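You operate a simulated robot arm through the tools that you are given. There is no shell and no other tool. Be economical: measure what you need, move in short steps, check, and stop when the job is done.

Carry out the task below with a simulated robot arm. There is one attempt and no reset: what you move stays moved.

TASK
Take the brass nut on the top of the low cabinet and put it away in the grey tray under the workbench. Take the orange block and leave it on top of the small blue case. Fetch the white box with the latest date from the top of the low cabinet and set it on the flat blue block. Put the grey pouch on the long counter. Close the lower drawer of the low cabinet. Fetch the binder clip and set it on top of the black block. Take the brass hook from the top of the grey workbench and leave it on the black pack there. Any order will do. Set down upright: white box.

The check looks at the end state, three seconds after you hand in, the way a careful person would. Anything else that was tipped, shoved, dropped, spilled or broken makes it a failure.

THE ROBOT
A 7-joint arm with a three-finger gripper on a trunk, on a base that drives. Base frame: it is fixed to the floor where the robot stands at the start and does not move with it; the origin is under the middle of the robot, x ahead of it, y to its left, z up; the surface under the hand at the start is at about z = 58. Units: cm, rad, N and s.
With the tool pointing down near the work surface it reaches from about 50 to 94 cm from the robot's upright axis, wherever it stands. Its first joint turns from -2.897 to 2.897 rad. Places, roughly: binder clip (4x2x2 cm) [80, 0, 60]; black block [75, -25, 50]; black pack [100, 50, 75]; brass hook (12x4x2 cm) [110, -10, 90]; brass nut (3x3x2 cm) [50, 20, 60]; flat blue block (10x7x2 cm) [60, 60, 60]; grey pouch (13x10x6 cm) [80, 50, 60]; grey tray under the workbench (28x20 cm) [144, 60, 28]; long counter [310, 60, 90]; lower drawer of the low cabinet [40, 50, 20]; orange block (5x11x4 cm) [60, 30, 60]; small blue case [325, 50, 100]; white box [75, 25, 75]. Payload 2.69 kg.
Tool frame: the origin (TCP) lies between the finger pads and is the grasp point; the fingertips stand 2.9 cm ahead of it; z points along the fingers, y is the line along which they close. Largest opening 12 cm; the body of the gripper starts 7.8 cm behind the TCP.
Orientation is told as [roll, pitch, yaw] about the base's x, y, z axes, in that order, counted from this pose: with the fingers straight down and closing along the base's y, the tool's x points along the base's -x, its y along +y and its z along -z.

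THE INTERFACE
- The arm moves only by the tool servo_tool. Its argument "commands" is one flat list of numbers, 7 for each row, row after row: the shift along the base's x, y, z in units of 25 mm (1.0 is 25 mm), then the turn, a rotation vector about the base's x, y, z in units of 5 degrees (1.0 is 5 degrees), then the finger opening in m, from 0 to 0.12. In form: [x, y, z, ax, ay, az, hand, x, y, z, ax, ay, az, hand, ...]. A call has 1 to 8 rows; each row shifts and turns the commanded pose from where the row before left it. A call with a number of a shift or a turn outside -1 to 1 is refused whole. Rows are played at 5 a second. More than 5 cm and 0.15 rad between two rows, or a gripper value outside its range, and nothing of the call is played. A pose out of reach is approached as far as the arm can. The call stops where the force on the tool passes 40 N (or 10 N more than at its start, if that is more) or the arm is blocked; 0.2 s more then pass. The fingers move at their own pace and stop on an object; they squeeze with about 36 N. The grip force told is the motor's: it shows also when the fingers shut on nothing. Time passes only in rows, and 0.2 s behind the last, so rows that do not move let the fingers close. It gives the time, the measured TCP pose, the force on the tool (base axes), the opening and the grip force at its end, in the units of the frame above (readings bear some noise), with the torque about the TCP (base axes, N m) and any sound that the robot's microphone picked up.
- Cameras (640 x 400 px; columns grow to the right, rows downward): "scene" is now at [22.77, 3.01, 125.88]; the picture's right is [0.41, -0.91, 0.00], its down [-0.69, -0.31, -0.66] and it looks along [0.60, 0.27, -0.75] (base axes); focal length 236 px, centre (320, 200). "wrist" rides on the gripper at [6.3, 0, -10.4] in the tool frame; the picture's right is [0.01, 1.00, 0.00], its down [-0.83, 0.00, -0.56] and it looks along [-0.56, 0.00, 0.83] (tool axes); focal length 275 px, centre (320, 200). There is no depth. A picture from a camera that has moved, and an enlarged one, comes with that camera's place and axes in the base frame and with its lens.
- camera(camera): a new picture of that camera. It takes no simulated time.
- lift_body(by): slides the trunk up (or, below 0, down) by that many cm; the arm and the scene camera ride with it, the base frame stays. It gives what a move gives, with no picture.
- roll_base(legs): drives the robot by 1 to 6 legs, each [ahead, left, turn to the left] in cm, cm and rad, along the robot's own axes; the way and the turn of a leg run together, so that a leg with both is an arc; at most 150 cm and 3.142 rad a leg. The arm and the cameras ride along, it lands a little off, and it stops where it bumps. It gives what a move gives.
- head_to(pan, tilt): turns the head with the scene camera to pan (to the left, within 1.501 rad either way) and tilt (down, from -0.506 to 1.204), counted from straight ahead of the robot. It gives what a move gives.
- inspect(camera, box): a new picture of the part [left, top, right, bottom] of that camera's present view, enlarged. It takes no simulated time.
- sign_off(): hands the job in; it is judged then, once.

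Go step by step. Nothing tells you exact positions but the pictures and the camera data: compare them with the known pose of the tool, close in by small moves and look again before you grip or let go. The budget is 196 turns and 182 pictures, counting those below and the enlarged ones. Unless the task says otherwise, let go and move clear before handing in.

The tools are called after ">>>" as name(argument=value, ...) on one line, values as JSON. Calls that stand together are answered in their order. servo_tool: Moves the arm, as the interface text tells. Its arguments: {"type":"object","properties":{"commands":{"type":"array"}},"required":["commands"]} The other tools are called the same way: lift_body (by) slides the trunk up or down; roll_base (legs) drives the base; head_to (pan, tilt) turns the head that bears the scene camera; camera (camera) takes a picture; inspect (camera, box) takes an enlarged picture of a part of a camera's view; sign_off () hands the job in.

At the start:

```text
time_s: 0.0
tool_pos: [47.64, 31.79, 105.2]
ee_rot: [-0.001, -0.001, -0.001]
wrist_force: [0.2, -0.1, -0.2]
ft_torque: [0.03, 0.02, 0.01]
grip_width: 11.99
grip_force: 0.0
trunk travel left (down, up): [-52.5, 8.8]
robot x, y, heading: [0.09, 0.23, 0.005]
head pan, tilt: [0.419, 0.853]
```

scene: 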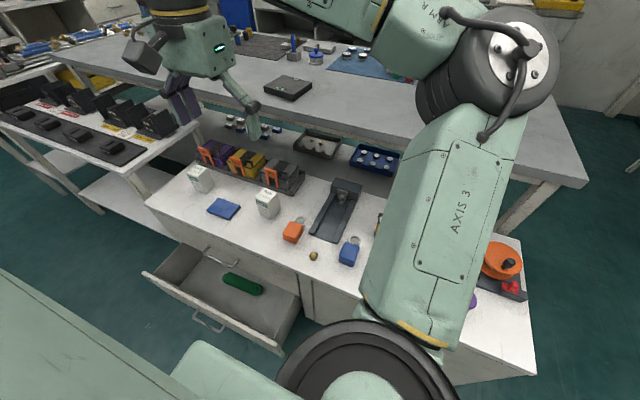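
wrist: 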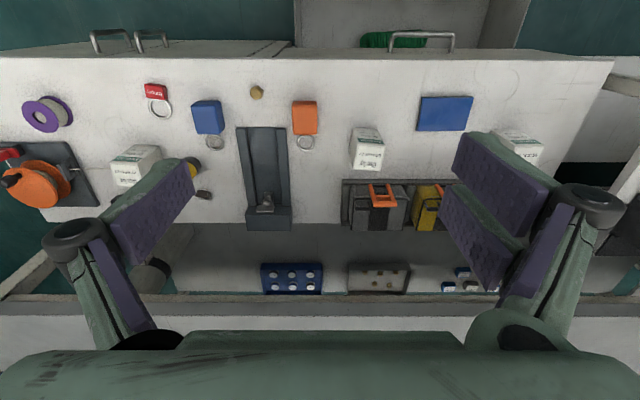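

I see the low cabinet in front with small items, the workbench behind it, and an open drawer. First I look closer at the items.

>>> inspect(camera="wrist", box=[0, 40, 320, 240])

>>> inspect(camera="wrist", box=[230, 60, 640, 316])

>>> inspect(camera="scene", box=[140, 110, 400, 272])

>>> inspect(camera="scene", box=[0, 0, 260, 162])

```text
2.00 times, centred on (160, 140) of wrist
camera zoom: at [41.25, 31.83, 115.58], right [-0.01, 1.0, 0.0], down [0.83, 0.0, 0.56], along [0.56, 0.0, -0.83], focal length 551 px, centre (640, 320)
```

zoom: 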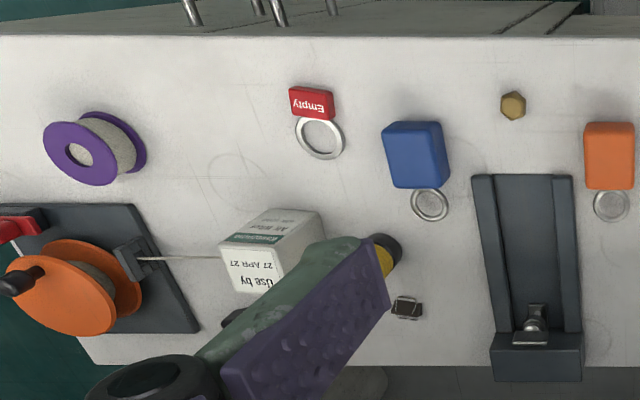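

```text
1.56 times, centred on (435, 188) of wrist
camera zoom: at [41.25, 31.83, 115.58], right [-0.01, 1.0, 0.0], down [0.83, 0.0, 0.56], along [0.56, 0.0, -0.83], focal length 430 px, centre (140, 219)
```

zoom: 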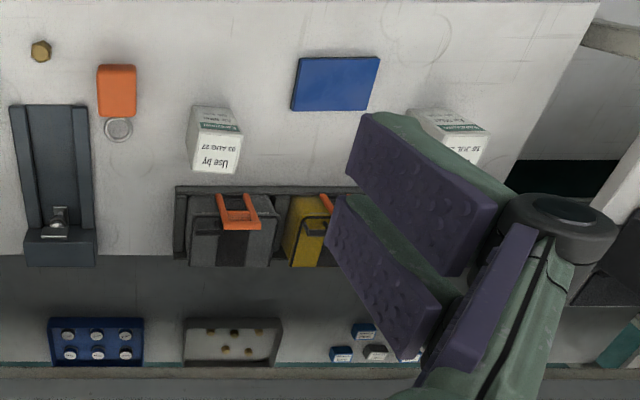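

```text
2.46 times, centred on (270, 191) of scene
camera zoom: at [22.77, 3.01, 125.88], right [0.41, -0.91, 0.0], down [-0.69, -0.31, -0.66], along [0.6, 0.27, -0.75], focal length 581 px, centre (443, 222)
```

zoom: 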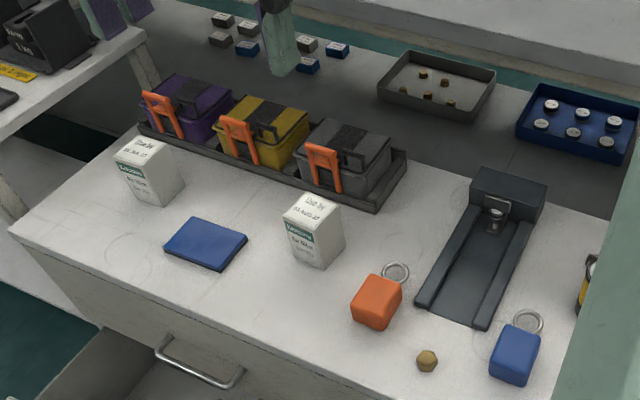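

```text
2.46 times, centred on (130, 81) of scene
camera zoom: at [22.77, 3.01, 125.88], right [0.41, -0.91, 0.0], down [-0.69, -0.31, -0.66], along [0.6, 0.27, -0.75], focal length 581 px, centre (788, 493)
```

zoom: 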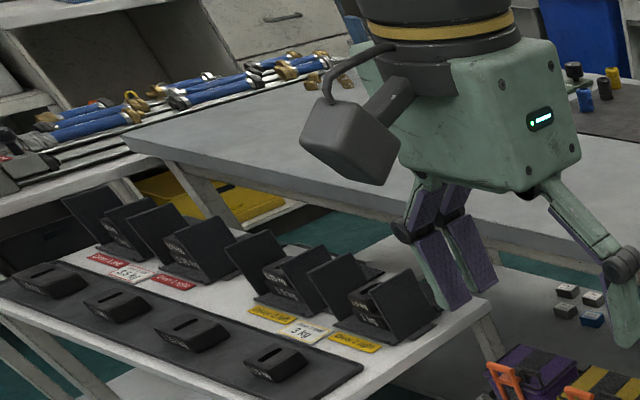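

The dates on the three white boxes need reading, and the right part of the scene is hidden by the arm. I zoom in and turn the head.

>>> inspect(camera="wrist", box=[480, 120, 560, 170])

>>> inspect(camera="wrist", box=[340, 120, 400, 180])

>>> inspect(camera="wrist", box=[100, 130, 220, 205])

>>> inspect(camera="scene", box=[180, 155, 290, 225])

>>> head_to(pan=-0.4, tilt=0.85)

>>> camera(camera="scene")

```text
8.00 times, centred on (520, 145) of wrist
camera zoom: at [41.25, 31.83, 115.58], right [-0.01, 1.0, 0.0], down [0.83, 0.0, 0.56], along [0.56, 0.0, -0.83], focal length 2202 px, centre (-1280, 640)
```

zoom: 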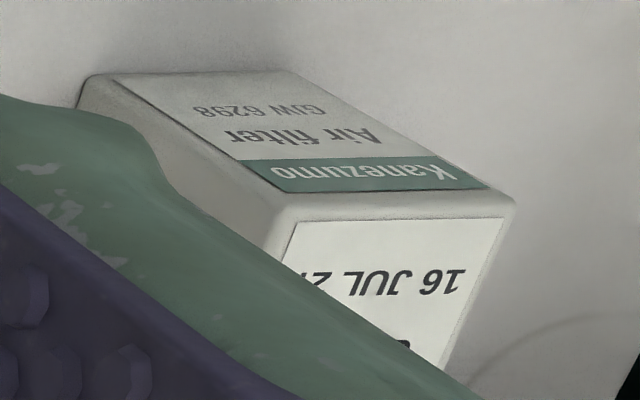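

```text
6.67 times, centred on (370, 150) of wrist
camera zoom: at [41.25, 31.83, 115.58], right [-0.01, 1.0, 0.0], down [0.83, 0.0, 0.56], along [0.56, 0.0, -0.83], focal length 1835 px, centre (-13, 533)
```

zoom: 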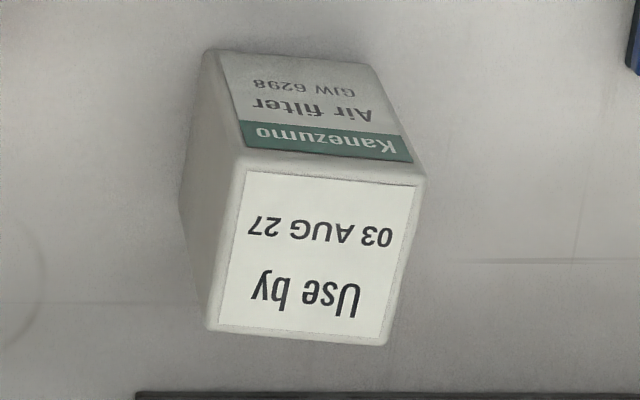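

```text
5.33 times, centred on (160, 168) of wrist
camera zoom: at [41.25, 31.83, 115.58], right [-0.01, 1.0, 0.0], down [0.83, 0.0, 0.56], along [0.56, 0.0, -0.83], focal length 1468 px, centre (1173, 373)
```

zoom: 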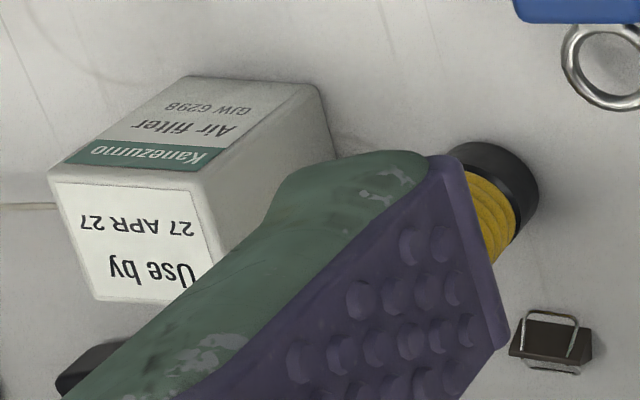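

```text
5.71 times, centred on (235, 190) of scene
camera zoom: at [22.77, 3.01, 125.88], right [0.41, -0.91, 0.0], down [-0.69, -0.31, -0.66], along [0.6, 0.27, -0.75], focal length 1350 px, centre (806, 257)
```

zoom: 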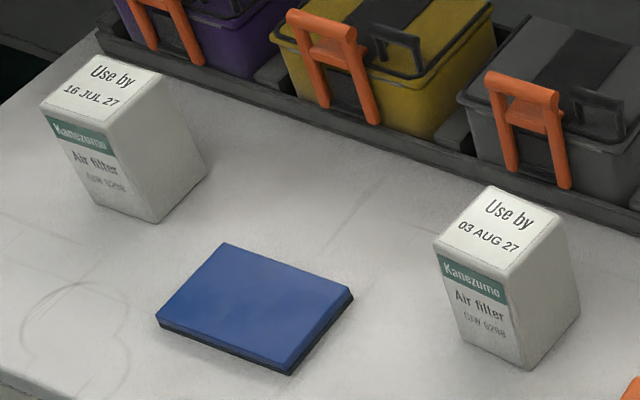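

```text
time_s: 1.1
tool_pos: [47.71, 31.78, 105.09]
ee_rot: [0.0, -0.001, 0.0]
wrist_force: [0.3, -0.5, -1.0]
ft_torque: [0.05, -0.02, 0.01]
grip_width: 12.01
grip_force: 0.1
trunk travel left (down, up): [-52.5, 8.8]
robot x, y, heading: [0.2, 0.07, 0.005]
head pan, tilt: [-0.4, 0.85]
```

```text
171 pictures are left
camera scene: at [22.84, -3.2, 125.91], right [-0.39, -0.92, 0.0], down [-0.69, 0.29, -0.66], along [0.61, -0.26, -0.75], focal length 236 px, centre (320, 200)
```

scene: 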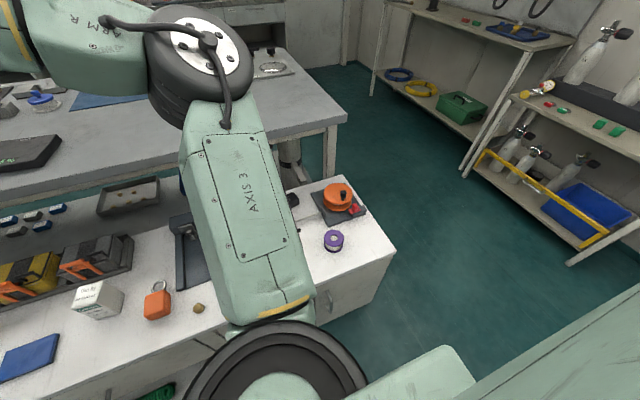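

The latest date is the 03 AUG 27 box, the middle one near (64, 41). I move the arm toward the right side to see the binder clip and the black block.

>>> servo_tool(commands=[0.2, -1, 0, 0, 0, 0, 0.06, 0.2, -1, 0, 0, 0, 0, 0.06, 0.2, -1, 0, 0, 0, 0, 0.06, 0.2, -1, 0, 0, 0, 0, 0.06, 0.2, -1, 0, 0, 0, 0, 0.06, 0.2, -1, 0, 0, 0, 0, 0.06, 0.2, -1, 0, 0, 0, 0, 0.06, 0.2, -1, 0, 0, 0, 0, 0.06])

>>> servo_tool(commands=[0.2, -1, 0, 0, 0, 0, 0.06, 0.2, -1, 0, 0, 0, 0, 0.06, 0.2, -1, 0, 0, 0, 0, 0.06, 0.2, -1, 0, 0, 0, 0, 0.06, 0.2, -1, 0, 0, 0, 0, 0.06, 0.2, -1, 0, 0, 0, 0, 0.06])

>>> camera(camera="wrist")

>>> head_to(pan=0.45, tilt=0.6)

>>> camera(camera="scene")

```text
time_s: 3.0
tool_pos: [51.6, 11.87, 105.2]
ee_rot: [0.001, -0.002, 0.0]
wrist_force: [0.4, 0.1, -0.6]
ft_torque: [0.04, 0.01, 0.01]
grip_width: 5.98
grip_force: 0.0
trunk travel left (down, up): [-52.5, 8.8]
robot x, y, heading: [-0.2, 0.03, 0.001]
head pan, tilt: [-0.4, 0.85]
```

```text
time_s: 4.3
tool_pos: [54.6, -3.08, 105.01]
ee_rot: [0.0, 0.001, 0.001]
wrist_force: [-0.5, -0.4, 0.4]
ft_torque: [0.01, 0.01, 0.03]
grip_width: 5.98
grip_force: 0.1
trunk travel left (down, up): [-52.5, 8.8]
robot x, y, heading: [0.04, -0.12, -0.002]
head pan, tilt: [-0.4, 0.85]
```

```text
170 pictures are left
camera wrist: at [48.18, -3.05, 115.55], right [-0.01, 1.0, 0.0], down [0.83, 0.0, 0.56], along [0.56, 0.0, -0.83], focal length 275 px, centre (320, 200)
```

wrist: 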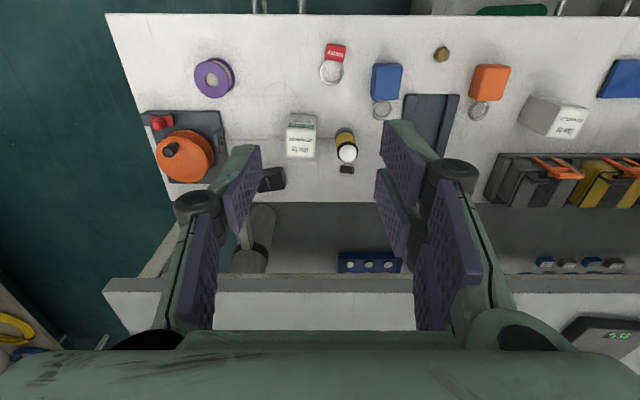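

```text
time_s: 5.5
tool_pos: [54.58, -3.0, 105.22]
ee_rot: [-0.001, -0.001, 0.0]
wrist_force: [-0.6, -0.2, 1.1]
ft_torque: [0.0, 0.01, 0.0]
grip_width: 6.03
grip_force: 0.1
trunk travel left (down, up): [-52.5, 8.8]
robot x, y, heading: [0.17, -0.2, -0.002]
head pan, tilt: [0.45, 0.6]
```

```text
169 pictures are left
camera scene: at [23.6, 3.68, 128.0], right [0.43, -0.9, 0.0], down [-0.51, -0.25, -0.82], along [0.74, 0.36, -0.57], focal length 236 px, centre (320, 200)
```

scene: 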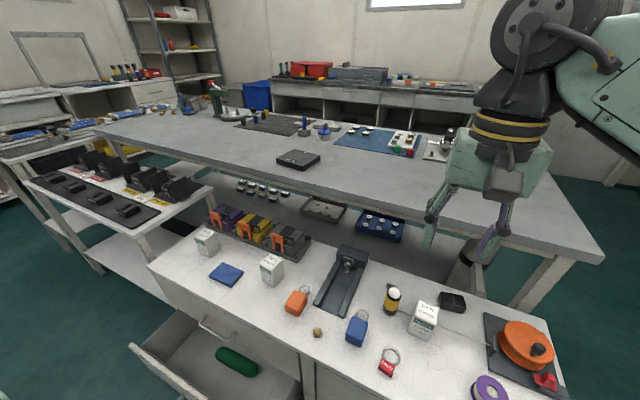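

>>> inspect(camera="scene", box=[320, 240, 600, 400])

>>> inspect(camera="scene", box=[230, 90, 480, 246])

>>> inspect(camera="scene", box=[230, 40, 490, 140])

>>> inspect(camera="wrist", box=[230, 100, 390, 200])

```text
2.29 times, centred on (460, 320) of scene
camera zoom: at [23.6, 3.68, 128.0], right [0.43, -0.9, 0.0], down [-0.51, -0.25, -0.82], along [0.74, 0.36, -0.57], focal length 540 px, centre (0, -74)
```

zoom: 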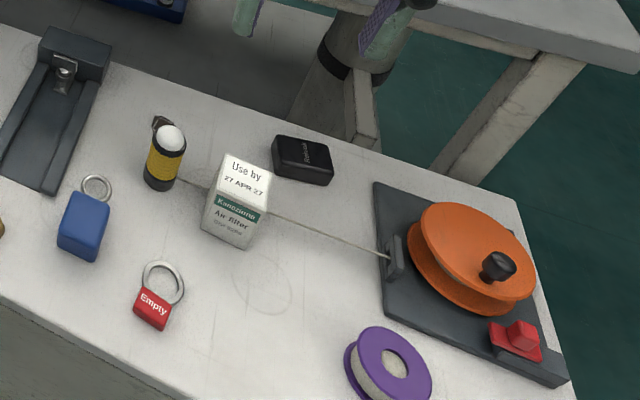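

```text
2.56 times, centred on (355, 168) of scene
camera zoom: at [23.6, 3.68, 128.0], right [0.43, -0.9, 0.0], down [-0.51, -0.25, -0.82], along [0.74, 0.36, -0.57], focal length 605 px, centre (230, 282)
```

zoom: 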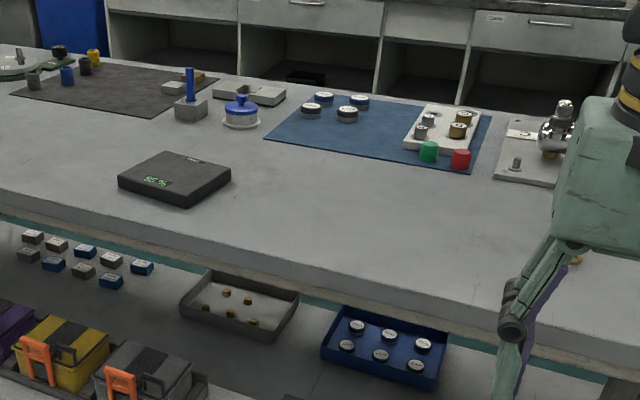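

```text
2.46 times, centred on (360, 90) of scene
camera zoom: at [23.6, 3.68, 128.0], right [0.43, -0.9, 0.0], down [-0.51, -0.25, -0.82], along [0.74, 0.36, -0.57], focal length 581 px, centre (222, 471)
```

zoom: 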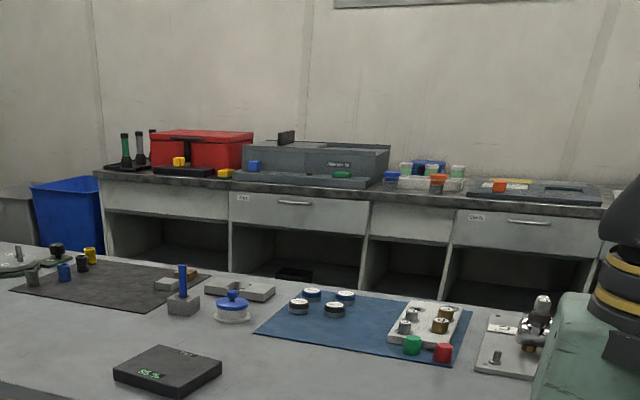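

```text
4.00 times, centred on (310, 150) of wrist
camera zoom: at [48.19, -3.01, 115.55], right [-0.01, 1.0, 0.0], down [0.83, 0.0, 0.56], along [0.56, 0.0, -0.83], focal length 1101 px, centre (360, 400)
```

zoom: 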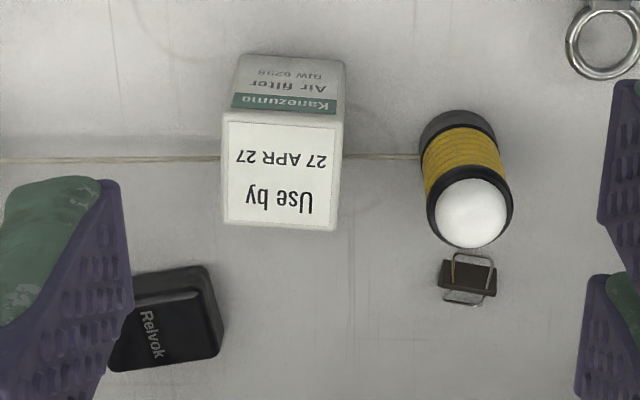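

Bench top is at about z=84, x 88–170; the cabinet objects are located. The binder clip is near (77.8, 3.1), the black "Relvok" block near (79.5, -14.4). I go over the clip.

>>> servo_tool(commands=[0.77, 0.2, -1, 0, 0, 0, 0.06, 0.77, 0.2, -1, 0, 0, 0, 0.06, 0.77, 0.2, -1, 0, 0, 0, 0.06, 0.77, 0.2, -1, 0, 0, 0, 0.06, 0.77, 0.2, -1, 0, 0, 0, 0.06, 0.77, 0.2, -1, 0, 0, 0, 0.06])

>>> servo_tool(commands=[0.77, 0.2, -1, 0, 0, 0, 0.06, 0.77, 0.2, -1, 0, 0, 0, 0.06, 0.77, 0.2, -1, 0, 0, 0, 0.06, 0.77, 0.2, -1, 0, 0, 0, 0.06, 0.77, 0.2, -1, 0, 0, 0, 0.06, 0.77, 0.2, -1, 0, 0, 0, 0.06])

>>> camera(camera="wrist")

```text
time_s: 6.9
tool_pos: [66.0, -0.37, 90.17]
ee_rot: [0.001, 0.0, -0.001]
wrist_force: [0.0, 0.5, 0.6]
ft_torque: [0.0, 0.03, -0.03]
grip_width: 6.0
grip_force: 0.1
trunk travel left (down, up): [-52.5, 8.8]
robot x, y, heading: [0.17, 0.15, 0.002]
head pan, tilt: [0.45, 0.6]
```

```text
time_s: 8.3
tool_pos: [77.65, 2.75, 75.27]
ee_rot: [0.001, -0.001, 0.0]
wrist_force: [-0.8, 0.3, 1.1]
ft_torque: [-0.01, 0.0, 0.02]
grip_width: 6.01
grip_force: 0.0
trunk travel left (down, up): [-52.5, 8.8]
robot x, y, heading: [0.27, -0.23, 0.005]
head pan, tilt: [0.45, 0.6]
```

```text
164 pictures are left
camera wrist: at [71.21, 2.75, 85.65], right [0.0, 1.0, 0.0], down [0.83, 0.0, 0.56], along [0.56, 0.0, -0.83], focal length 275 px, centre (320, 200)
```

wrist: 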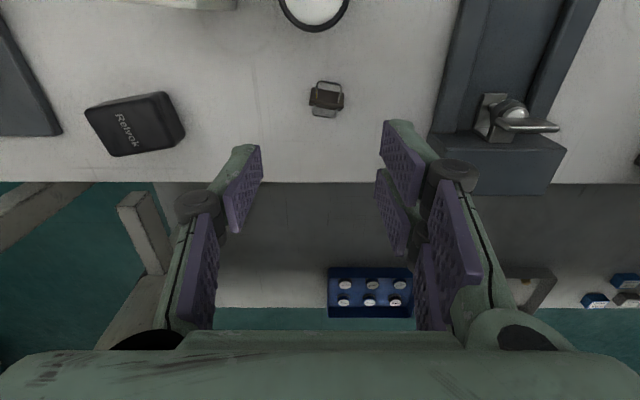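

>>> inspect(camera="wrist", box=[280, 60, 376, 120])

>>> inspect(camera="wrist", box=[60, 70, 220, 170])

>>> servo_tool(commands=[0.06, 0.25, -1, 0, 0, 0, 0.06, 0, 0, -1, 0, 0, 0, 0.06, 0, 0, -1, 0, 0, 0, 0.06, 0, 0, -1, 0, 0, 0, 0.06])

>>> camera(camera="wrist")

```text
6.67 times, centred on (328, 90) of wrist
camera zoom: at [71.21, 2.75, 85.65], right [0.0, 1.0, 0.0], down [0.83, 0.0, 0.56], along [0.56, 0.0, -0.83], focal length 1835 px, centre (267, 933)
```

zoom: 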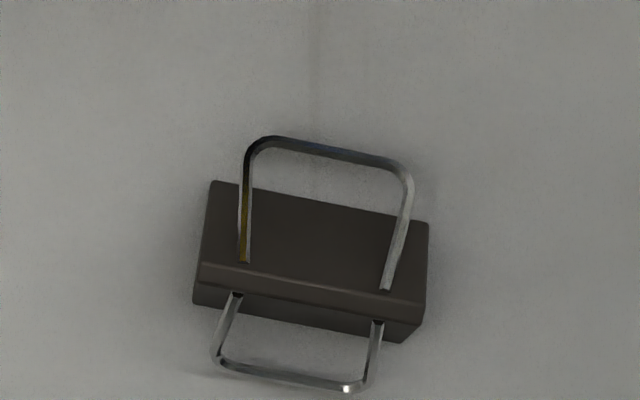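

```text
4.00 times, centred on (140, 120) of wrist
camera zoom: at [71.21, 2.75, 85.65], right [0.0, 1.0, 0.0], down [0.83, 0.0, 0.56], along [0.56, 0.0, -0.83], focal length 1101 px, centre (1040, 520)
```

zoom: 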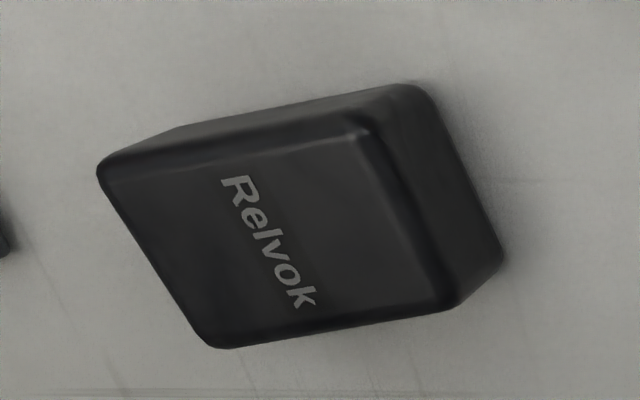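

```text
time_s: 9.3
tool_pos: [77.75, 3.5, 65.42]
ee_rot: [-0.001, -0.001, 0.001]
wrist_force: [0.8, 1.0, -0.5]
ft_torque: [-0.01, 0.01, -0.03]
grip_width: 6.0
grip_force: 0.0
trunk travel left (down, up): [-52.5, 8.8]
robot x, y, heading: [0.39, -0.23, -0.004]
head pan, tilt: [0.45, 0.6]
```

```text
161 pictures are left
camera wrist: at [71.36, 3.44, 75.77], right [-0.01, 1.0, 0.0], down [0.83, 0.0, 0.56], along [0.56, 0.0, -0.83], focal length 275 px, centre (320, 200)
```

wrist: 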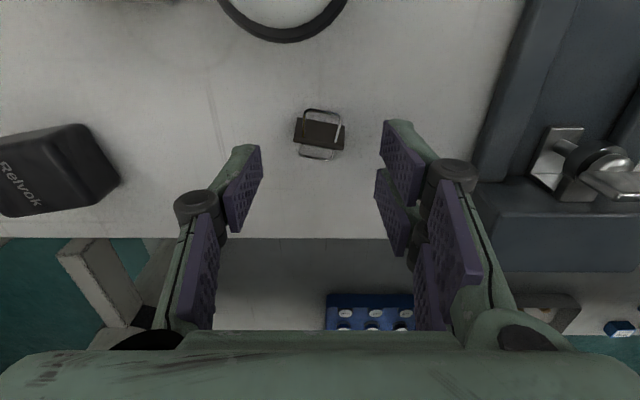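

The clip sits between the fingers, turned about -13° from y. I turn, descend and close.

>>> servo_tool(commands=[0, 0, -0.7, 0, 0, -1, 0.06, 0, 0, -0.5, 0, 0, -1, 0.06, 0, 0, -0.45, 0, 0, -0.5, 0.06, 0, 0, 0, 0, 0, 0, 0.06])

>>> camera(camera="wrist")

```text
time_s: 10.3
tool_pos: [77.72, 3.54, 60.97]
ee_rot: [-0.001, 0.0, -0.218]
wrist_force: [0.6, 0.0, 0.4]
ft_torque: [0.01, 0.0, 0.01]
grip_width: 6.0
grip_force: 0.1
trunk travel left (down, up): [-52.5, 8.8]
robot x, y, heading: [-0.18, 0.12, -0.003]
head pan, tilt: [0.45, 0.6]
```

```text
160 pictures are left
camera wrist: at [71.55, 4.94, 71.5], right [0.21, 0.98, 0.0], down [0.81, -0.18, 0.56], along [0.54, -0.12, -0.83], focal length 275 px, centre (320, 200)
```

wrist: 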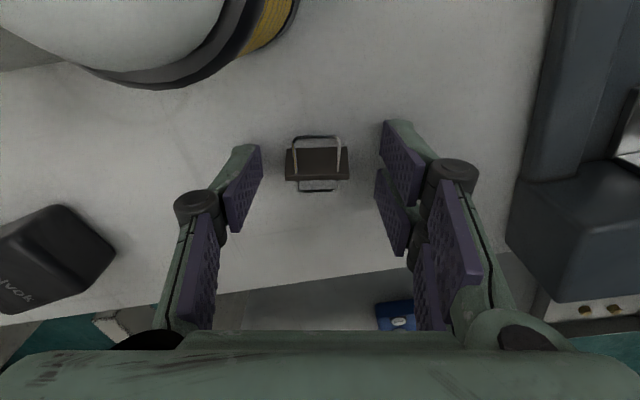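

>>> servo_tool(commands=[0, 0, 0, 0, 0, 0, 0.0, 0, 0, 0, 0, 0, 0, 0.0, 0, 0, 0, 0, 0, 0, 0.0, 0, 0, 0, 0, 0, 0, 0.0, 0, 0, 0.3, 0, 0, 0, 0.0, 0, 0, 1, 0, 0, 0, 0.0, 0, 0, 1, 0, 0, 0, 0.0])

>>> camera(camera="wrist")

```text
time_s: 11.9
tool_pos: [77.7, 3.5, 66.92]
ee_rot: [0.001, -0.001, -0.218]
wrist_force: [0.4, -0.1, 0.5]
ft_torque: [0.0, -0.01, 0.0]
grip_width: 3.04
grip_force: 35.8
trunk travel left (down, up): [-52.5, 8.8]
robot x, y, heading: [-0.06, -0.2, -0.001]
head pan, tilt: [0.45, 0.6]
```

```text
159 pictures are left
camera wrist: at [71.47, 4.91, 77.32], right [0.21, 0.98, 0.0], down [0.81, -0.18, 0.56], along [0.54, -0.12, -0.83], focal length 275 px, centre (320, 200)
```

wrist: 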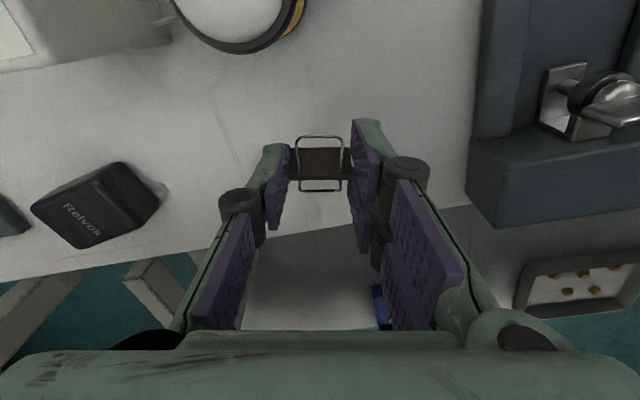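

Clip held. The block's top is about z=61.6, centred near (79.6, -14.5). I carry the clip there.

>>> servo_tool(commands=[0, 0, 1, 0, 0, 0, 0.0, 0.1, -1, 0, 0, 0, 0, 0.0, 0.1, -1, 0, 0, 0, 0, 0.0, 0.1, -1, 0, 0, 0, 0, 0.0, 0.1, -1, 0, 0, 0, 0, 0.0, 0.1, -1, 0, 0, 0, 0, 0.0, 0.1, -1, 0, 0, 0, 0, 0.0, 0.1, -1, 0, 0, 0, 0, 0.0])

>>> camera(camera="wrist")

```text
time_s: 13.7
tool_pos: [79.69, -14.16, 69.5]
ee_rot: [-0.001, 0.0, -0.215]
wrist_force: [-0.5, 0.2, -0.5]
ft_torque: [0.03, -0.01, 0.01]
grip_width: 3.01
grip_force: 36.3
trunk travel left (down, up): [-52.5, 8.8]
robot x, y, heading: [-0.13, -0.14, -0.002]
head pan, tilt: [0.45, 0.6]
```

```text
158 pictures are left
camera wrist: at [73.44, -12.71, 79.89], right [0.21, 0.98, 0.0], down [0.81, -0.18, 0.56], along [0.54, -0.12, -0.83], focal length 275 px, centre (320, 200)
```

wrist: 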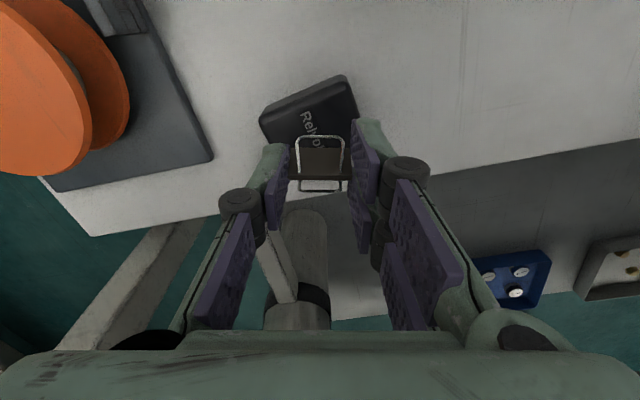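

>>> servo_tool(commands=[0, -0.2, -0.8, 0, 0, 0, 0.0, 0, 0, -0.7, 0, 0, 0, 0.0])

>>> camera(camera="wrist")

```text
time_s: 14.3
tool_pos: [79.49, -14.54, 65.58]
ee_rot: [0.0, 0.0, -0.219]
wrist_force: [0.2, -0.1, -0.5]
ft_torque: [-0.01, 0.02, 0.04]
grip_width: 3.03
grip_force: 35.6
trunk travel left (down, up): [-52.5, 8.8]
robot x, y, heading: [-0.31, -0.3, 0.002]
head pan, tilt: [0.45, 0.6]
```

```text
157 pictures are left
camera wrist: at [73.3, -13.13, 76.05], right [0.21, 0.98, 0.0], down [0.81, -0.18, 0.56], along [0.54, -0.12, -0.83], focal length 275 px, centre (320, 200)
```

wrist: 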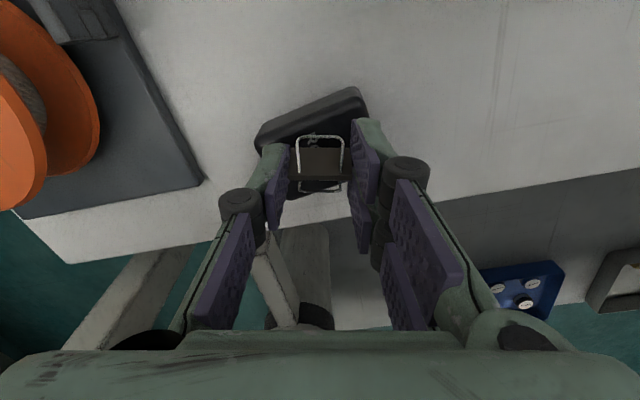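

>>> servo_tool(commands=[0, 0, -0.2, 0, 0, 0, 0.0, 0, 0, -0.16, 0, 0, 0, 0.0])

>>> inspect(camera="wrist", box=[240, 80, 400, 220])

```text
time_s: 14.9
tool_pos: [79.64, -14.58, 64.57]
ee_rot: [0.0, 0.001, -0.216]
wrist_force: [-0.5, 0.0, 1.0]
ft_torque: [-0.03, -0.01, 0.0]
grip_width: 3.01
grip_force: 35.8
trunk travel left (down, up): [-52.5, 8.8]
robot x, y, heading: [-0.08, 0.18, -0.003]
head pan, tilt: [0.45, 0.6]
```

```text
2.86 times, centred on (320, 150) of wrist
camera zoom: at [73.43, -13.09, 75.04], right [0.21, 0.98, 0.0], down [0.81, -0.18, 0.56], along [0.54, -0.12, -0.83], focal length 786 px, centre (320, 343)
```

zoom: 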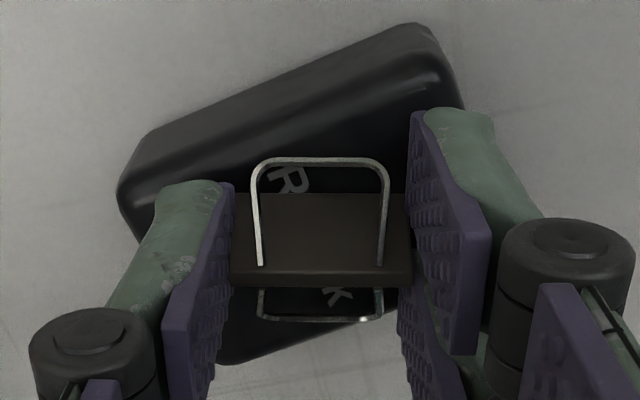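

>>> servo_tool(commands=[0, 0, -0.12, 0, 0, 0, 0.0])

>>> servo_tool(commands=[0, 0, -0.12, 0, 0, 0, 0.0])

>>> servo_tool(commands=[0, 0, -0.12, 0, 0, 0, 0.0])

```text
time_s: 15.3
tool_pos: [79.64, -14.66, 64.56]
ee_rot: [0.0, 0.0, -0.218]
wrist_force: [0.2, 0.6, 7.0]
ft_torque: [-0.02, 0.01, 0.05]
grip_width: 3.05
grip_force: 35.8
trunk travel left (down, up): [-52.5, 8.8]
robot x, y, heading: [0.0, 0.17, 0.001]
head pan, tilt: [0.45, 0.6]
```

```text
time_s: 15.7
tool_pos: [79.67, -14.43, 64.41]
ee_rot: [0.002, -0.006, -0.218]
wrist_force: [1.5, 1.2, 24.2]
ft_torque: [0.05, -0.04, 0.06]
grip_width: 3.01
grip_force: 35.8
trunk travel left (down, up): [-52.5, 8.8]
robot x, y, heading: [0.32, -0.07, -0.009]
head pan, tilt: [0.45, 0.6]
```

```text
time_s: 16.1
tool_pos: [79.48, -14.45, 64.16]
ee_rot: [0.002, -0.007, -0.219]
wrist_force: [0.2, 1.3, 36.5]
ft_torque: [0.14, 0.06, 0.01]
grip_width: 3.03
grip_force: 36.3
trunk travel left (down, up): [-52.5, 8.8]
robot x, y, heading: [0.1, 0.28, 0.001]
head pan, tilt: [0.45, 0.6]
```

Contact with the block is felt. I ease off, open and rise.

>>> servo_tool(commands=[0, 0, 0.28, 0, 0, 0, 0.0, 0, 0, 0, 0, 0, 0, 0.05, 0, 0, 0, 0, 0, 0, 0.05, 0, 0, 0.5, 0, 0, 0, 0.05, 0, 0, 1, 0, 0, 0, 0.05, 0, 0, 1, 0, 0, 0, 0.05])

>>> camera(camera="wrist")

```text
time_s: 17.5
tool_pos: [79.48, -14.61, 70.74]
ee_rot: [-0.001, 0.001, -0.219]
wrist_force: [-0.3, -0.1, 0.0]
ft_torque: [0.01, -0.01, 0.01]
grip_width: 5.02
grip_force: 0.1
trunk travel left (down, up): [-52.5, 8.8]
robot x, y, heading: [0.12, -0.05, 0.001]
head pan, tilt: [0.45, 0.6]
```

```text
155 pictures are left
camera wrist: at [73.25, -13.21, 81.16], right [0.21, 0.98, 0.0], down [0.81, -0.18, 0.56], along [0.54, -0.12, -0.83], focal length 275 px, centre (320, 200)
```

wrist: 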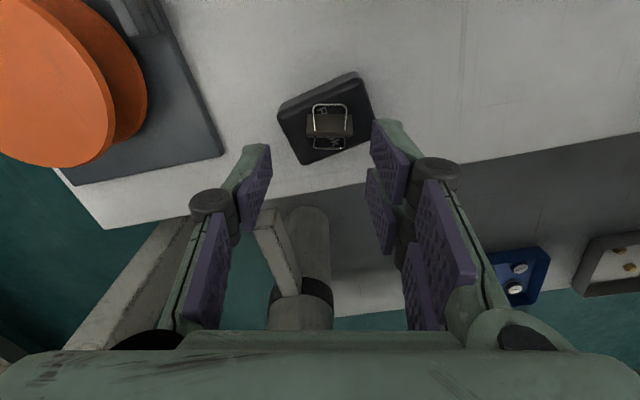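

The clip rests on the black block. Next the white box dated 03 AUG 27; I move over it.

>>> servo_tool(commands=[0, 0, 1, 0, 0, 0.5, 0.08, -0.2, 0.5, 1, 0, 0, 0.5, 0.08, -0.3, 1, 1, 0, 0, 0.5, 0.08, -0.3, 1, 1, 0, 0, 0.5, 0.08, -0.3, 1, 0.7, 0, 0, 0.5, 0.08, -0.3, 1, 0.5, 0, 0, 0, 0.08, -0.3, 1, 0.5, 0, 0, 0, 0.08, -0.3, 1, 0, 0, 0, 0, 0.08])

>>> servo_tool(commands=[-0.3, 1, 0, 0, 0, 0, 0.08, -0.3, 1, 0, 0, 0, 0, 0.08, -0.3, 1, 0, 0, 0, 0, 0.08, -0.3, 1, 0, 0, 0, 0, 0.08, -0.3, 1, 0, 0, 0, 0, 0.08, -0.3, 1, 0, 0, 0, 0, 0.08, -0.3, 1, 0, 0, 0, 0, 0.08, -0.3, 1, 0, 0, 0, 0, 0.08])

>>> servo_tool(commands=[-0.3, 1, 0, 0, 0, 0, 0.08, -0.3, 1, 0, 0, 0, 0, 0.08, -0.3, 1, 0, 0, 0, 0, 0.08, -0.3, 1, 0, 0, 0, 0, 0.08, -0.3, 1, 0, 0, 0, 0, 0.08, -0.3, 1, 0, 0, 0, 0, 0.08, -0.3, 1, 0, 0, 0, 0, 0.08, 0, 0.5, 0, 0, 0, 0, 0.08])

>>> camera(camera="wrist")

```text
time_s: 19.3
tool_pos: [74.49, 1.66, 84.89]
ee_rot: [0.0, 0.0, -0.001]
wrist_force: [-0.2, 1.0, -0.5]
ft_torque: [-0.01, 0.04, -0.02]
grip_width: 8.0
grip_force: 0.1
trunk travel left (down, up): [-52.5, 8.8]
robot x, y, heading: [0.02, 0.12, 0.001]
head pan, tilt: [0.45, 0.6]
```

```text
time_s: 21.1
tool_pos: [68.45, 21.71, 84.79]
ee_rot: [-0.001, 0.0, 0.0]
wrist_force: [0.5, 0.9, -0.3]
ft_torque: [0.0, 0.0, 0.0]
grip_width: 8.0
grip_force: 0.0
trunk travel left (down, up): [-52.5, 8.8]
robot x, y, heading: [0.14, 0.27, 0.004]
head pan, tilt: [0.45, 0.6]
```

```text
time_s: 22.9
tool_pos: [63.43, 40.61, 84.94]
ee_rot: [0.0, -0.001, 0.0]
wrist_force: [-0.3, 0.3, 1.5]
ft_torque: [-0.01, 0.01, 0.03]
grip_width: 8.01
grip_force: 0.0
trunk travel left (down, up): [-52.5, 8.8]
robot x, y, heading: [0.06, -0.16, 0.0]
head pan, tilt: [0.45, 0.6]
```

```text
154 pictures are left
camera wrist: at [56.96, 40.65, 95.42], right [0.0, 1.0, 0.0], down [0.83, 0.0, 0.56], along [0.56, 0.0, -0.83], focal length 275 px, centre (320, 200)
```

wrist: 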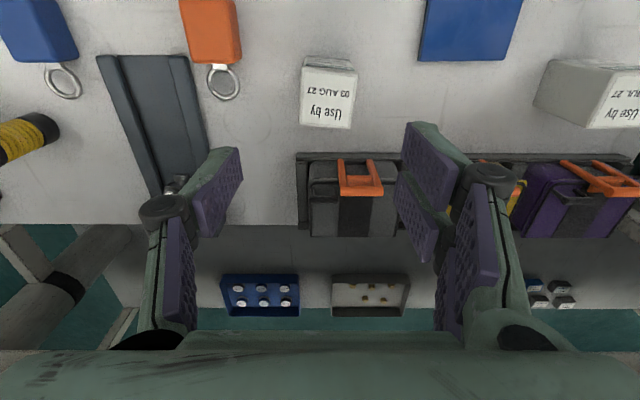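

>>> servo_tool(commands=[0.1, 0.28, -1, 0, 0, -0.7, 0.08, 0, 0, -1, 0, 0, -0.6, 0.08, 0, 0, -1, 0, 0, 0, 0.08, 0, 0, -1, 0, 0, 0, 0.08])

>>> camera(camera="wrist")

```text
time_s: 23.9
tool_pos: [63.36, 41.19, 75.03]
ee_rot: [0.0, 0.001, -0.114]
wrist_force: [0.0, -0.9, 0.1]
ft_torque: [0.02, 0.0, 0.02]
grip_width: 8.01
grip_force: 0.0
trunk travel left (down, up): [-52.5, 8.8]
robot x, y, heading: [0.05, 0.27, -0.004]
head pan, tilt: [0.45, 0.6]
```

```text
153 pictures are left
camera wrist: at [57.03, 41.93, 85.4], right [0.11, 0.99, 0.0], down [0.83, -0.09, 0.56], along [0.55, -0.06, -0.83], focal length 275 px, centre (320, 200)
```

wrist: 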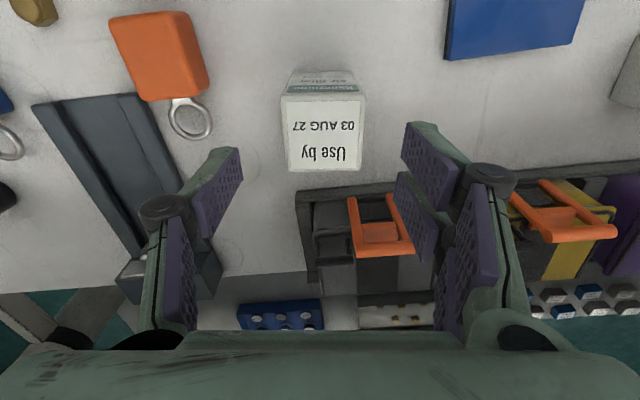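

>>> servo_tool(commands=[0.04, 0.08, -1, 0, 0, 0, 0.08, 0, 0, -1, 0, 0, 0, 0.08, 0, 0, -1, 0, 0, 0, 0.08, 0, 0, -1, 0, 0, 0, 0.08, 0, 0, -0.6, 0, 0, 0, 0.08])

>>> camera(camera="wrist")

```text
time_s: 25.1
tool_pos: [63.62, 41.32, 63.47]
ee_rot: [0.0, -0.001, -0.112]
wrist_force: [1.7, 0.6, -0.8]
ft_torque: [0.05, 0.0, 0.0]
grip_width: 8.02
grip_force: 0.1
trunk travel left (down, up): [-52.5, 8.8]
robot x, y, heading: [0.1, 0.16, -0.004]
head pan, tilt: [0.45, 0.6]
```

```text
152 pictures are left
camera wrist: at [57.29, 42.09, 73.85], right [0.11, 0.99, 0.0], down [0.83, -0.09, 0.56], along [0.55, -0.06, -0.83], focal length 275 px, centre (320, 200)
```

wrist: 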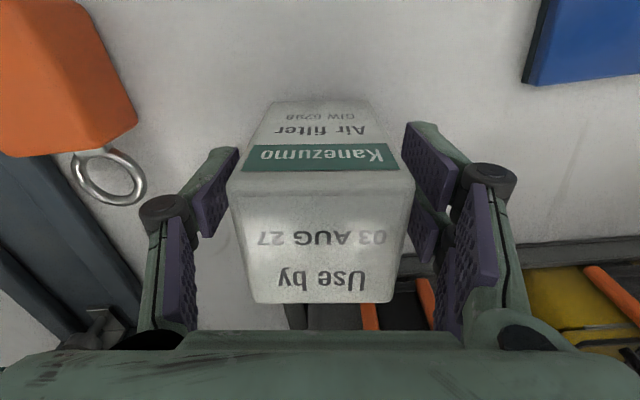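

>>> servo_tool(commands=[0, 0, 0, 0, 0, 0, 0.03, 0, 0, 0, 0, 0, 0, 0.03, 0, 0, 0, 0, 0, 0, 0.03, 0, 0, 0.5, 0, 0, 0, 0.03, 0, 0, 1, 0, 0, 0, 0.03, 0, 0, 1, 0, 0, 0, 0.03, 0, 0, 1, 0, 0, 0, 0.03, -0.1, 0, 1, 0, 0, 0, 0.03])

>>> servo_tool(commands=[-0.4, 1, 0, 0, 0, 0, 0.03, -0.4, 1, 0, 0, 0, 0, 0.03, -0.4, 1, 0, 0, 0, 0, 0.03, -0.4, 1, 0, 0, 0, 0, 0.03, -0.4, 1, 0, 0, 0, 0, 0.03, -0.4, 1, 0, 0, 0, 0, 0.03])

>>> camera(camera="wrist")

>>> inspect(camera="scene", box=[160, 180, 360, 305])

```text
time_s: 26.9
tool_pos: [63.41, 41.36, 74.57]
ee_rot: [0.0, 0.0, -0.111]
wrist_force: [0.4, 0.1, -2.2]
ft_torque: [-0.01, 0.01, 0.05]
grip_width: 5.57
grip_force: 35.9
trunk travel left (down, up): [-52.5, 8.8]
robot x, y, heading: [-0.03, 0.02, 0.002]
head pan, tilt: [0.45, 0.6]
```

```text
time_s: 28.3
tool_pos: [57.15, 56.3, 74.57]
ee_rot: [-0.001, -0.001, -0.112]
wrist_force: [-0.8, 0.1, -1.8]
ft_torque: [0.0, 0.01, -0.02]
grip_width: 5.54
grip_force: 35.7
trunk travel left (down, up): [-52.5, 8.8]
robot x, y, heading: [0.3, -0.37, -0.0]
head pan, tilt: [0.45, 0.6]
```

```text
151 pictures are left
camera wrist: at [50.82, 57.02, 84.98], right [0.11, 0.99, 0.0], down [0.83, -0.09, 0.56], along [0.55, -0.06, -0.83], focal length 275 px, centre (320, 200)
```

wrist: 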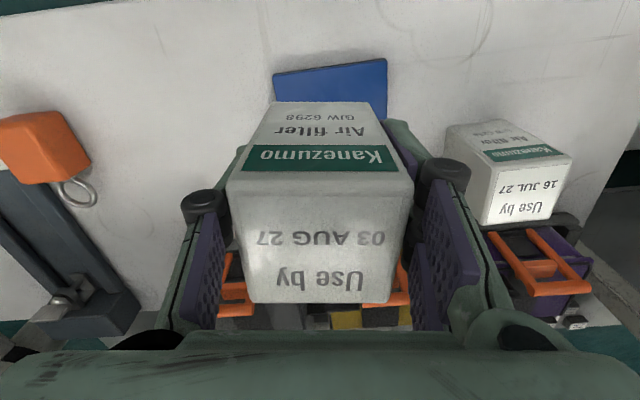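

```text
3.20 times, centred on (260, 242) of scene
camera zoom: at [23.6, 3.71, 128.0], right [0.44, -0.9, 0.0], down [-0.51, -0.25, -0.82], along [0.74, 0.36, -0.57], focal length 756 px, centre (512, 64)
```

zoom: 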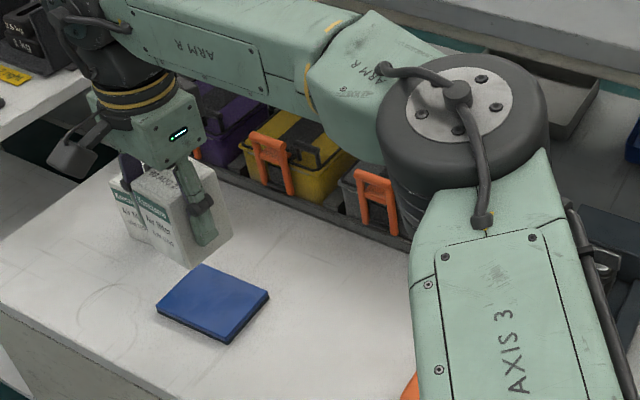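

Blue block centre is about (57.6, 57.35), aligned with the axes. I centre the box over it and lower.

>>> servo_tool(commands=[0.18, 0.42, 0, 0, 0, 0.64, 0.03, 0, 0, -1, 0, 0, 0.64, 0.03, 0, 0, -1, 0, 0, 0, 0.03, 0, 0, -1, 0, 0, 0, 0.03, 0, 0, -0.3, 0, 0, 0, 0.03])

>>> inspect(camera="scene", box=[160, 180, 320, 280])

>>> camera(camera="wrist")

```text
time_s: 29.5
tool_pos: [57.84, 57.27, 66.42]
ee_rot: [0.002, 0.001, -0.001]
wrist_force: [-0.1, -0.8, -1.6]
ft_torque: [-0.01, 0.0, -0.01]
grip_width: 5.54
grip_force: 35.8
trunk travel left (down, up): [-52.5, 8.8]
robot x, y, heading: [-0.04, 0.04, 0.0]
head pan, tilt: [0.45, 0.6]
```

```text
4.00 times, centred on (240, 230) of scene
camera zoom: at [23.61, 3.7, 127.99], right [0.44, -0.9, 0.0], down [-0.51, -0.25, -0.82], along [0.74, 0.36, -0.57], focal length 945 px, centre (640, 80)
```

zoom: 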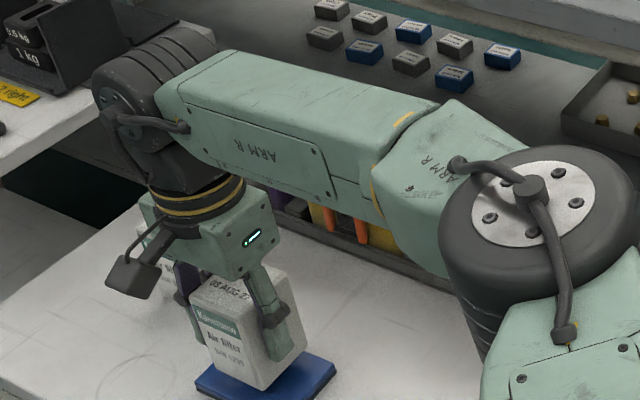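

```text
148 pictures are left
camera wrist: at [51.53, 57.4, 76.79], right [0.0, 1.0, 0.0], down [0.83, 0.0, 0.56], along [0.56, 0.0, -0.83], focal length 275 px, centre (320, 200)
```

wrist: 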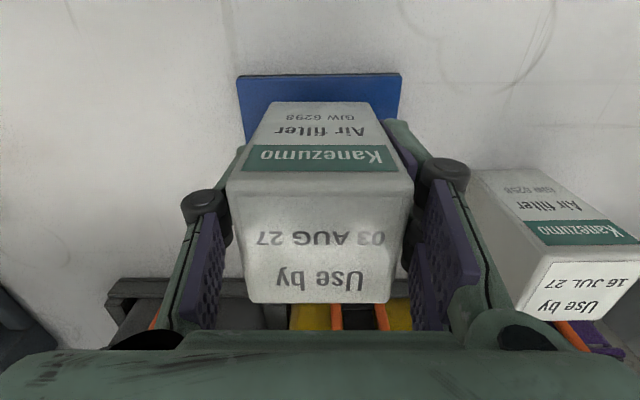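

>>> servo_tool(commands=[0, 0, -0.2, 0, 0, 0, 0.03, 0, 0, -0.1, 0, 0, 0, 0.03])

>>> servo_tool(commands=[0, 0, -0.1, 0, 0, 0, 0.03])

>>> servo_tool(commands=[0, 0, -0.1, 0, 0, 0, 0.03])

```text
time_s: 30.1
tool_pos: [57.83, 57.33, 65.61]
ee_rot: [0.0, 0.001, -0.001]
wrist_force: [-0.2, -0.4, -1.9]
ft_torque: [-0.02, 0.04, -0.02]
grip_width: 5.55
grip_force: 35.9
trunk travel left (down, up): [-52.5, 8.8]
robot x, y, heading: [-0.16, 0.02, 0.001]
head pan, tilt: [0.45, 0.6]
```

```text
time_s: 30.5
tool_pos: [57.93, 57.32, 65.47]
ee_rot: [0.002, 0.0, -0.001]
wrist_force: [-0.2, -0.6, -1.9]
ft_torque: [0.0, -0.01, 0.01]
grip_width: 5.54
grip_force: 35.9
trunk travel left (down, up): [-52.5, 8.8]
robot x, y, heading: [0.33, 0.32, 0.0]
head pan, tilt: [0.45, 0.6]
```

```text
time_s: 30.9
tool_pos: [57.88, 57.34, 65.11]
ee_rot: [0.0, 0.0, -0.001]
wrist_force: [-0.6, 0.6, -1.1]
ft_torque: [-0.02, 0.05, 0.04]
grip_width: 5.53
grip_force: 36.1
trunk travel left (down, up): [-52.5, 8.8]
robot x, y, heading: [0.11, -0.09, 0.003]
head pan, tilt: [0.45, 0.6]
```

>>> servo_tool(commands=[0, 0, -0.1, 0, 0, 0, 0.03])

>>> servo_tool(commands=[0, 0, -0.1, 0, 0, 0, 0.03])

>>> servo_tool(commands=[0, 0, -0.1, 0, 0, 0, 0.03])

```text
time_s: 31.3
tool_pos: [57.86, 57.41, 64.95]
ee_rot: [0.001, 0.001, -0.002]
wrist_force: [0.3, -0.2, -1.3]
ft_torque: [0.0, -0.01, -0.01]
grip_width: 5.53
grip_force: 36.2
trunk travel left (down, up): [-52.5, 8.8]
robot x, y, heading: [-0.15, -0.07, 0.002]
head pan, tilt: [0.45, 0.6]
```

```text
time_s: 31.7
tool_pos: [57.76, 57.26, 64.74]
ee_rot: [0.001, -0.001, -0.002]
wrist_force: [0.2, -0.8, 5.6]
ft_torque: [-0.11, 0.04, -0.02]
grip_width: 5.52
grip_force: 36.6
trunk travel left (down, up): [-52.5, 8.8]
robot x, y, heading: [0.03, 0.01, -0.002]
head pan, tilt: [0.45, 0.6]
```

```text
time_s: 32.1
tool_pos: [57.75, 57.31, 64.65]
ee_rot: [0.003, -0.001, -0.002]
wrist_force: [-0.8, -2.3, 18.2]
ft_torque: [-0.33, 0.09, 0.0]
grip_width: 5.56
grip_force: 35.7
trunk travel left (down, up): [-52.5, 8.8]
robot x, y, heading: [-0.3, -0.22, 0.003]
head pan, tilt: [0.45, 0.6]
```

The box rests on the block. I ease, open and rise.

>>> servo_tool(commands=[0, 0, 0.1, 0, 0, 0, 0.03, 0, 0, 0, 0, 0, 0, 0.075, 0, 0, 0, 0, 0, 0, 0.075, 0, 0, 0.5, 0, 0, 0, 0.075, 0, 0, 1, 0, 0, 0, 0.075, 0, 0, 1, 0, 0, 0, 0.075, 0, 0, 1, 0, 0, 0, 0.075, 0, 0, 1, 0, 0, 0, 0.075])

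>>> camera(camera="wrist")

```text
time_s: 33.9
tool_pos: [57.95, 57.09, 76.33]
ee_rot: [0.001, -0.001, -0.001]
wrist_force: [0.0, -0.4, -0.4]
ft_torque: [-0.01, 0.02, -0.03]
grip_width: 7.52
grip_force: 0.0
trunk travel left (down, up): [-52.5, 8.8]
robot x, y, heading: [0.09, -0.01, 0.0]
head pan, tilt: [0.45, 0.6]
```

```text
147 pictures are left
camera wrist: at [51.52, 57.08, 86.65], right [0.0, 1.0, 0.0], down [0.83, 0.0, 0.56], along [0.56, 0.0, -0.83], focal length 275 px, centre (320, 200)
```

wrist: 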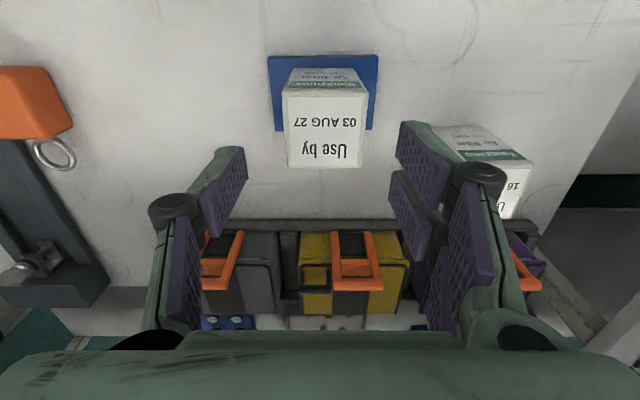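

The white box stands on the blue block. Now I look for the hook on the workbench.

>>> head_to(pan=0.1, tilt=0.5)

>>> camera(camera="scene")

```text
time_s: 34.8
tool_pos: [57.88, 57.04, 76.11]
ee_rot: [0.001, -0.001, -0.002]
wrist_force: [0.8, -1.2, 0.2]
ft_torque: [0.0, 0.01, 0.01]
grip_width: 7.5
grip_force: 0.0
trunk travel left (down, up): [-52.5, 8.8]
robot x, y, heading: [-0.33, 0.0, 0.0]
head pan, tilt: [0.099, 0.499]
```

```text
146 pictures are left
camera scene: at [24.69, 0.75, 128.9], right [0.1, -0.99, 0.0], down [-0.48, -0.05, -0.88], along [0.87, 0.09, -0.48], focal length 236 px, centre (320, 200)
```

scene: 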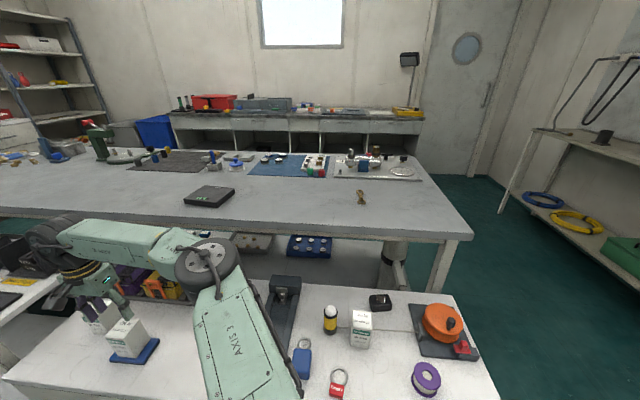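

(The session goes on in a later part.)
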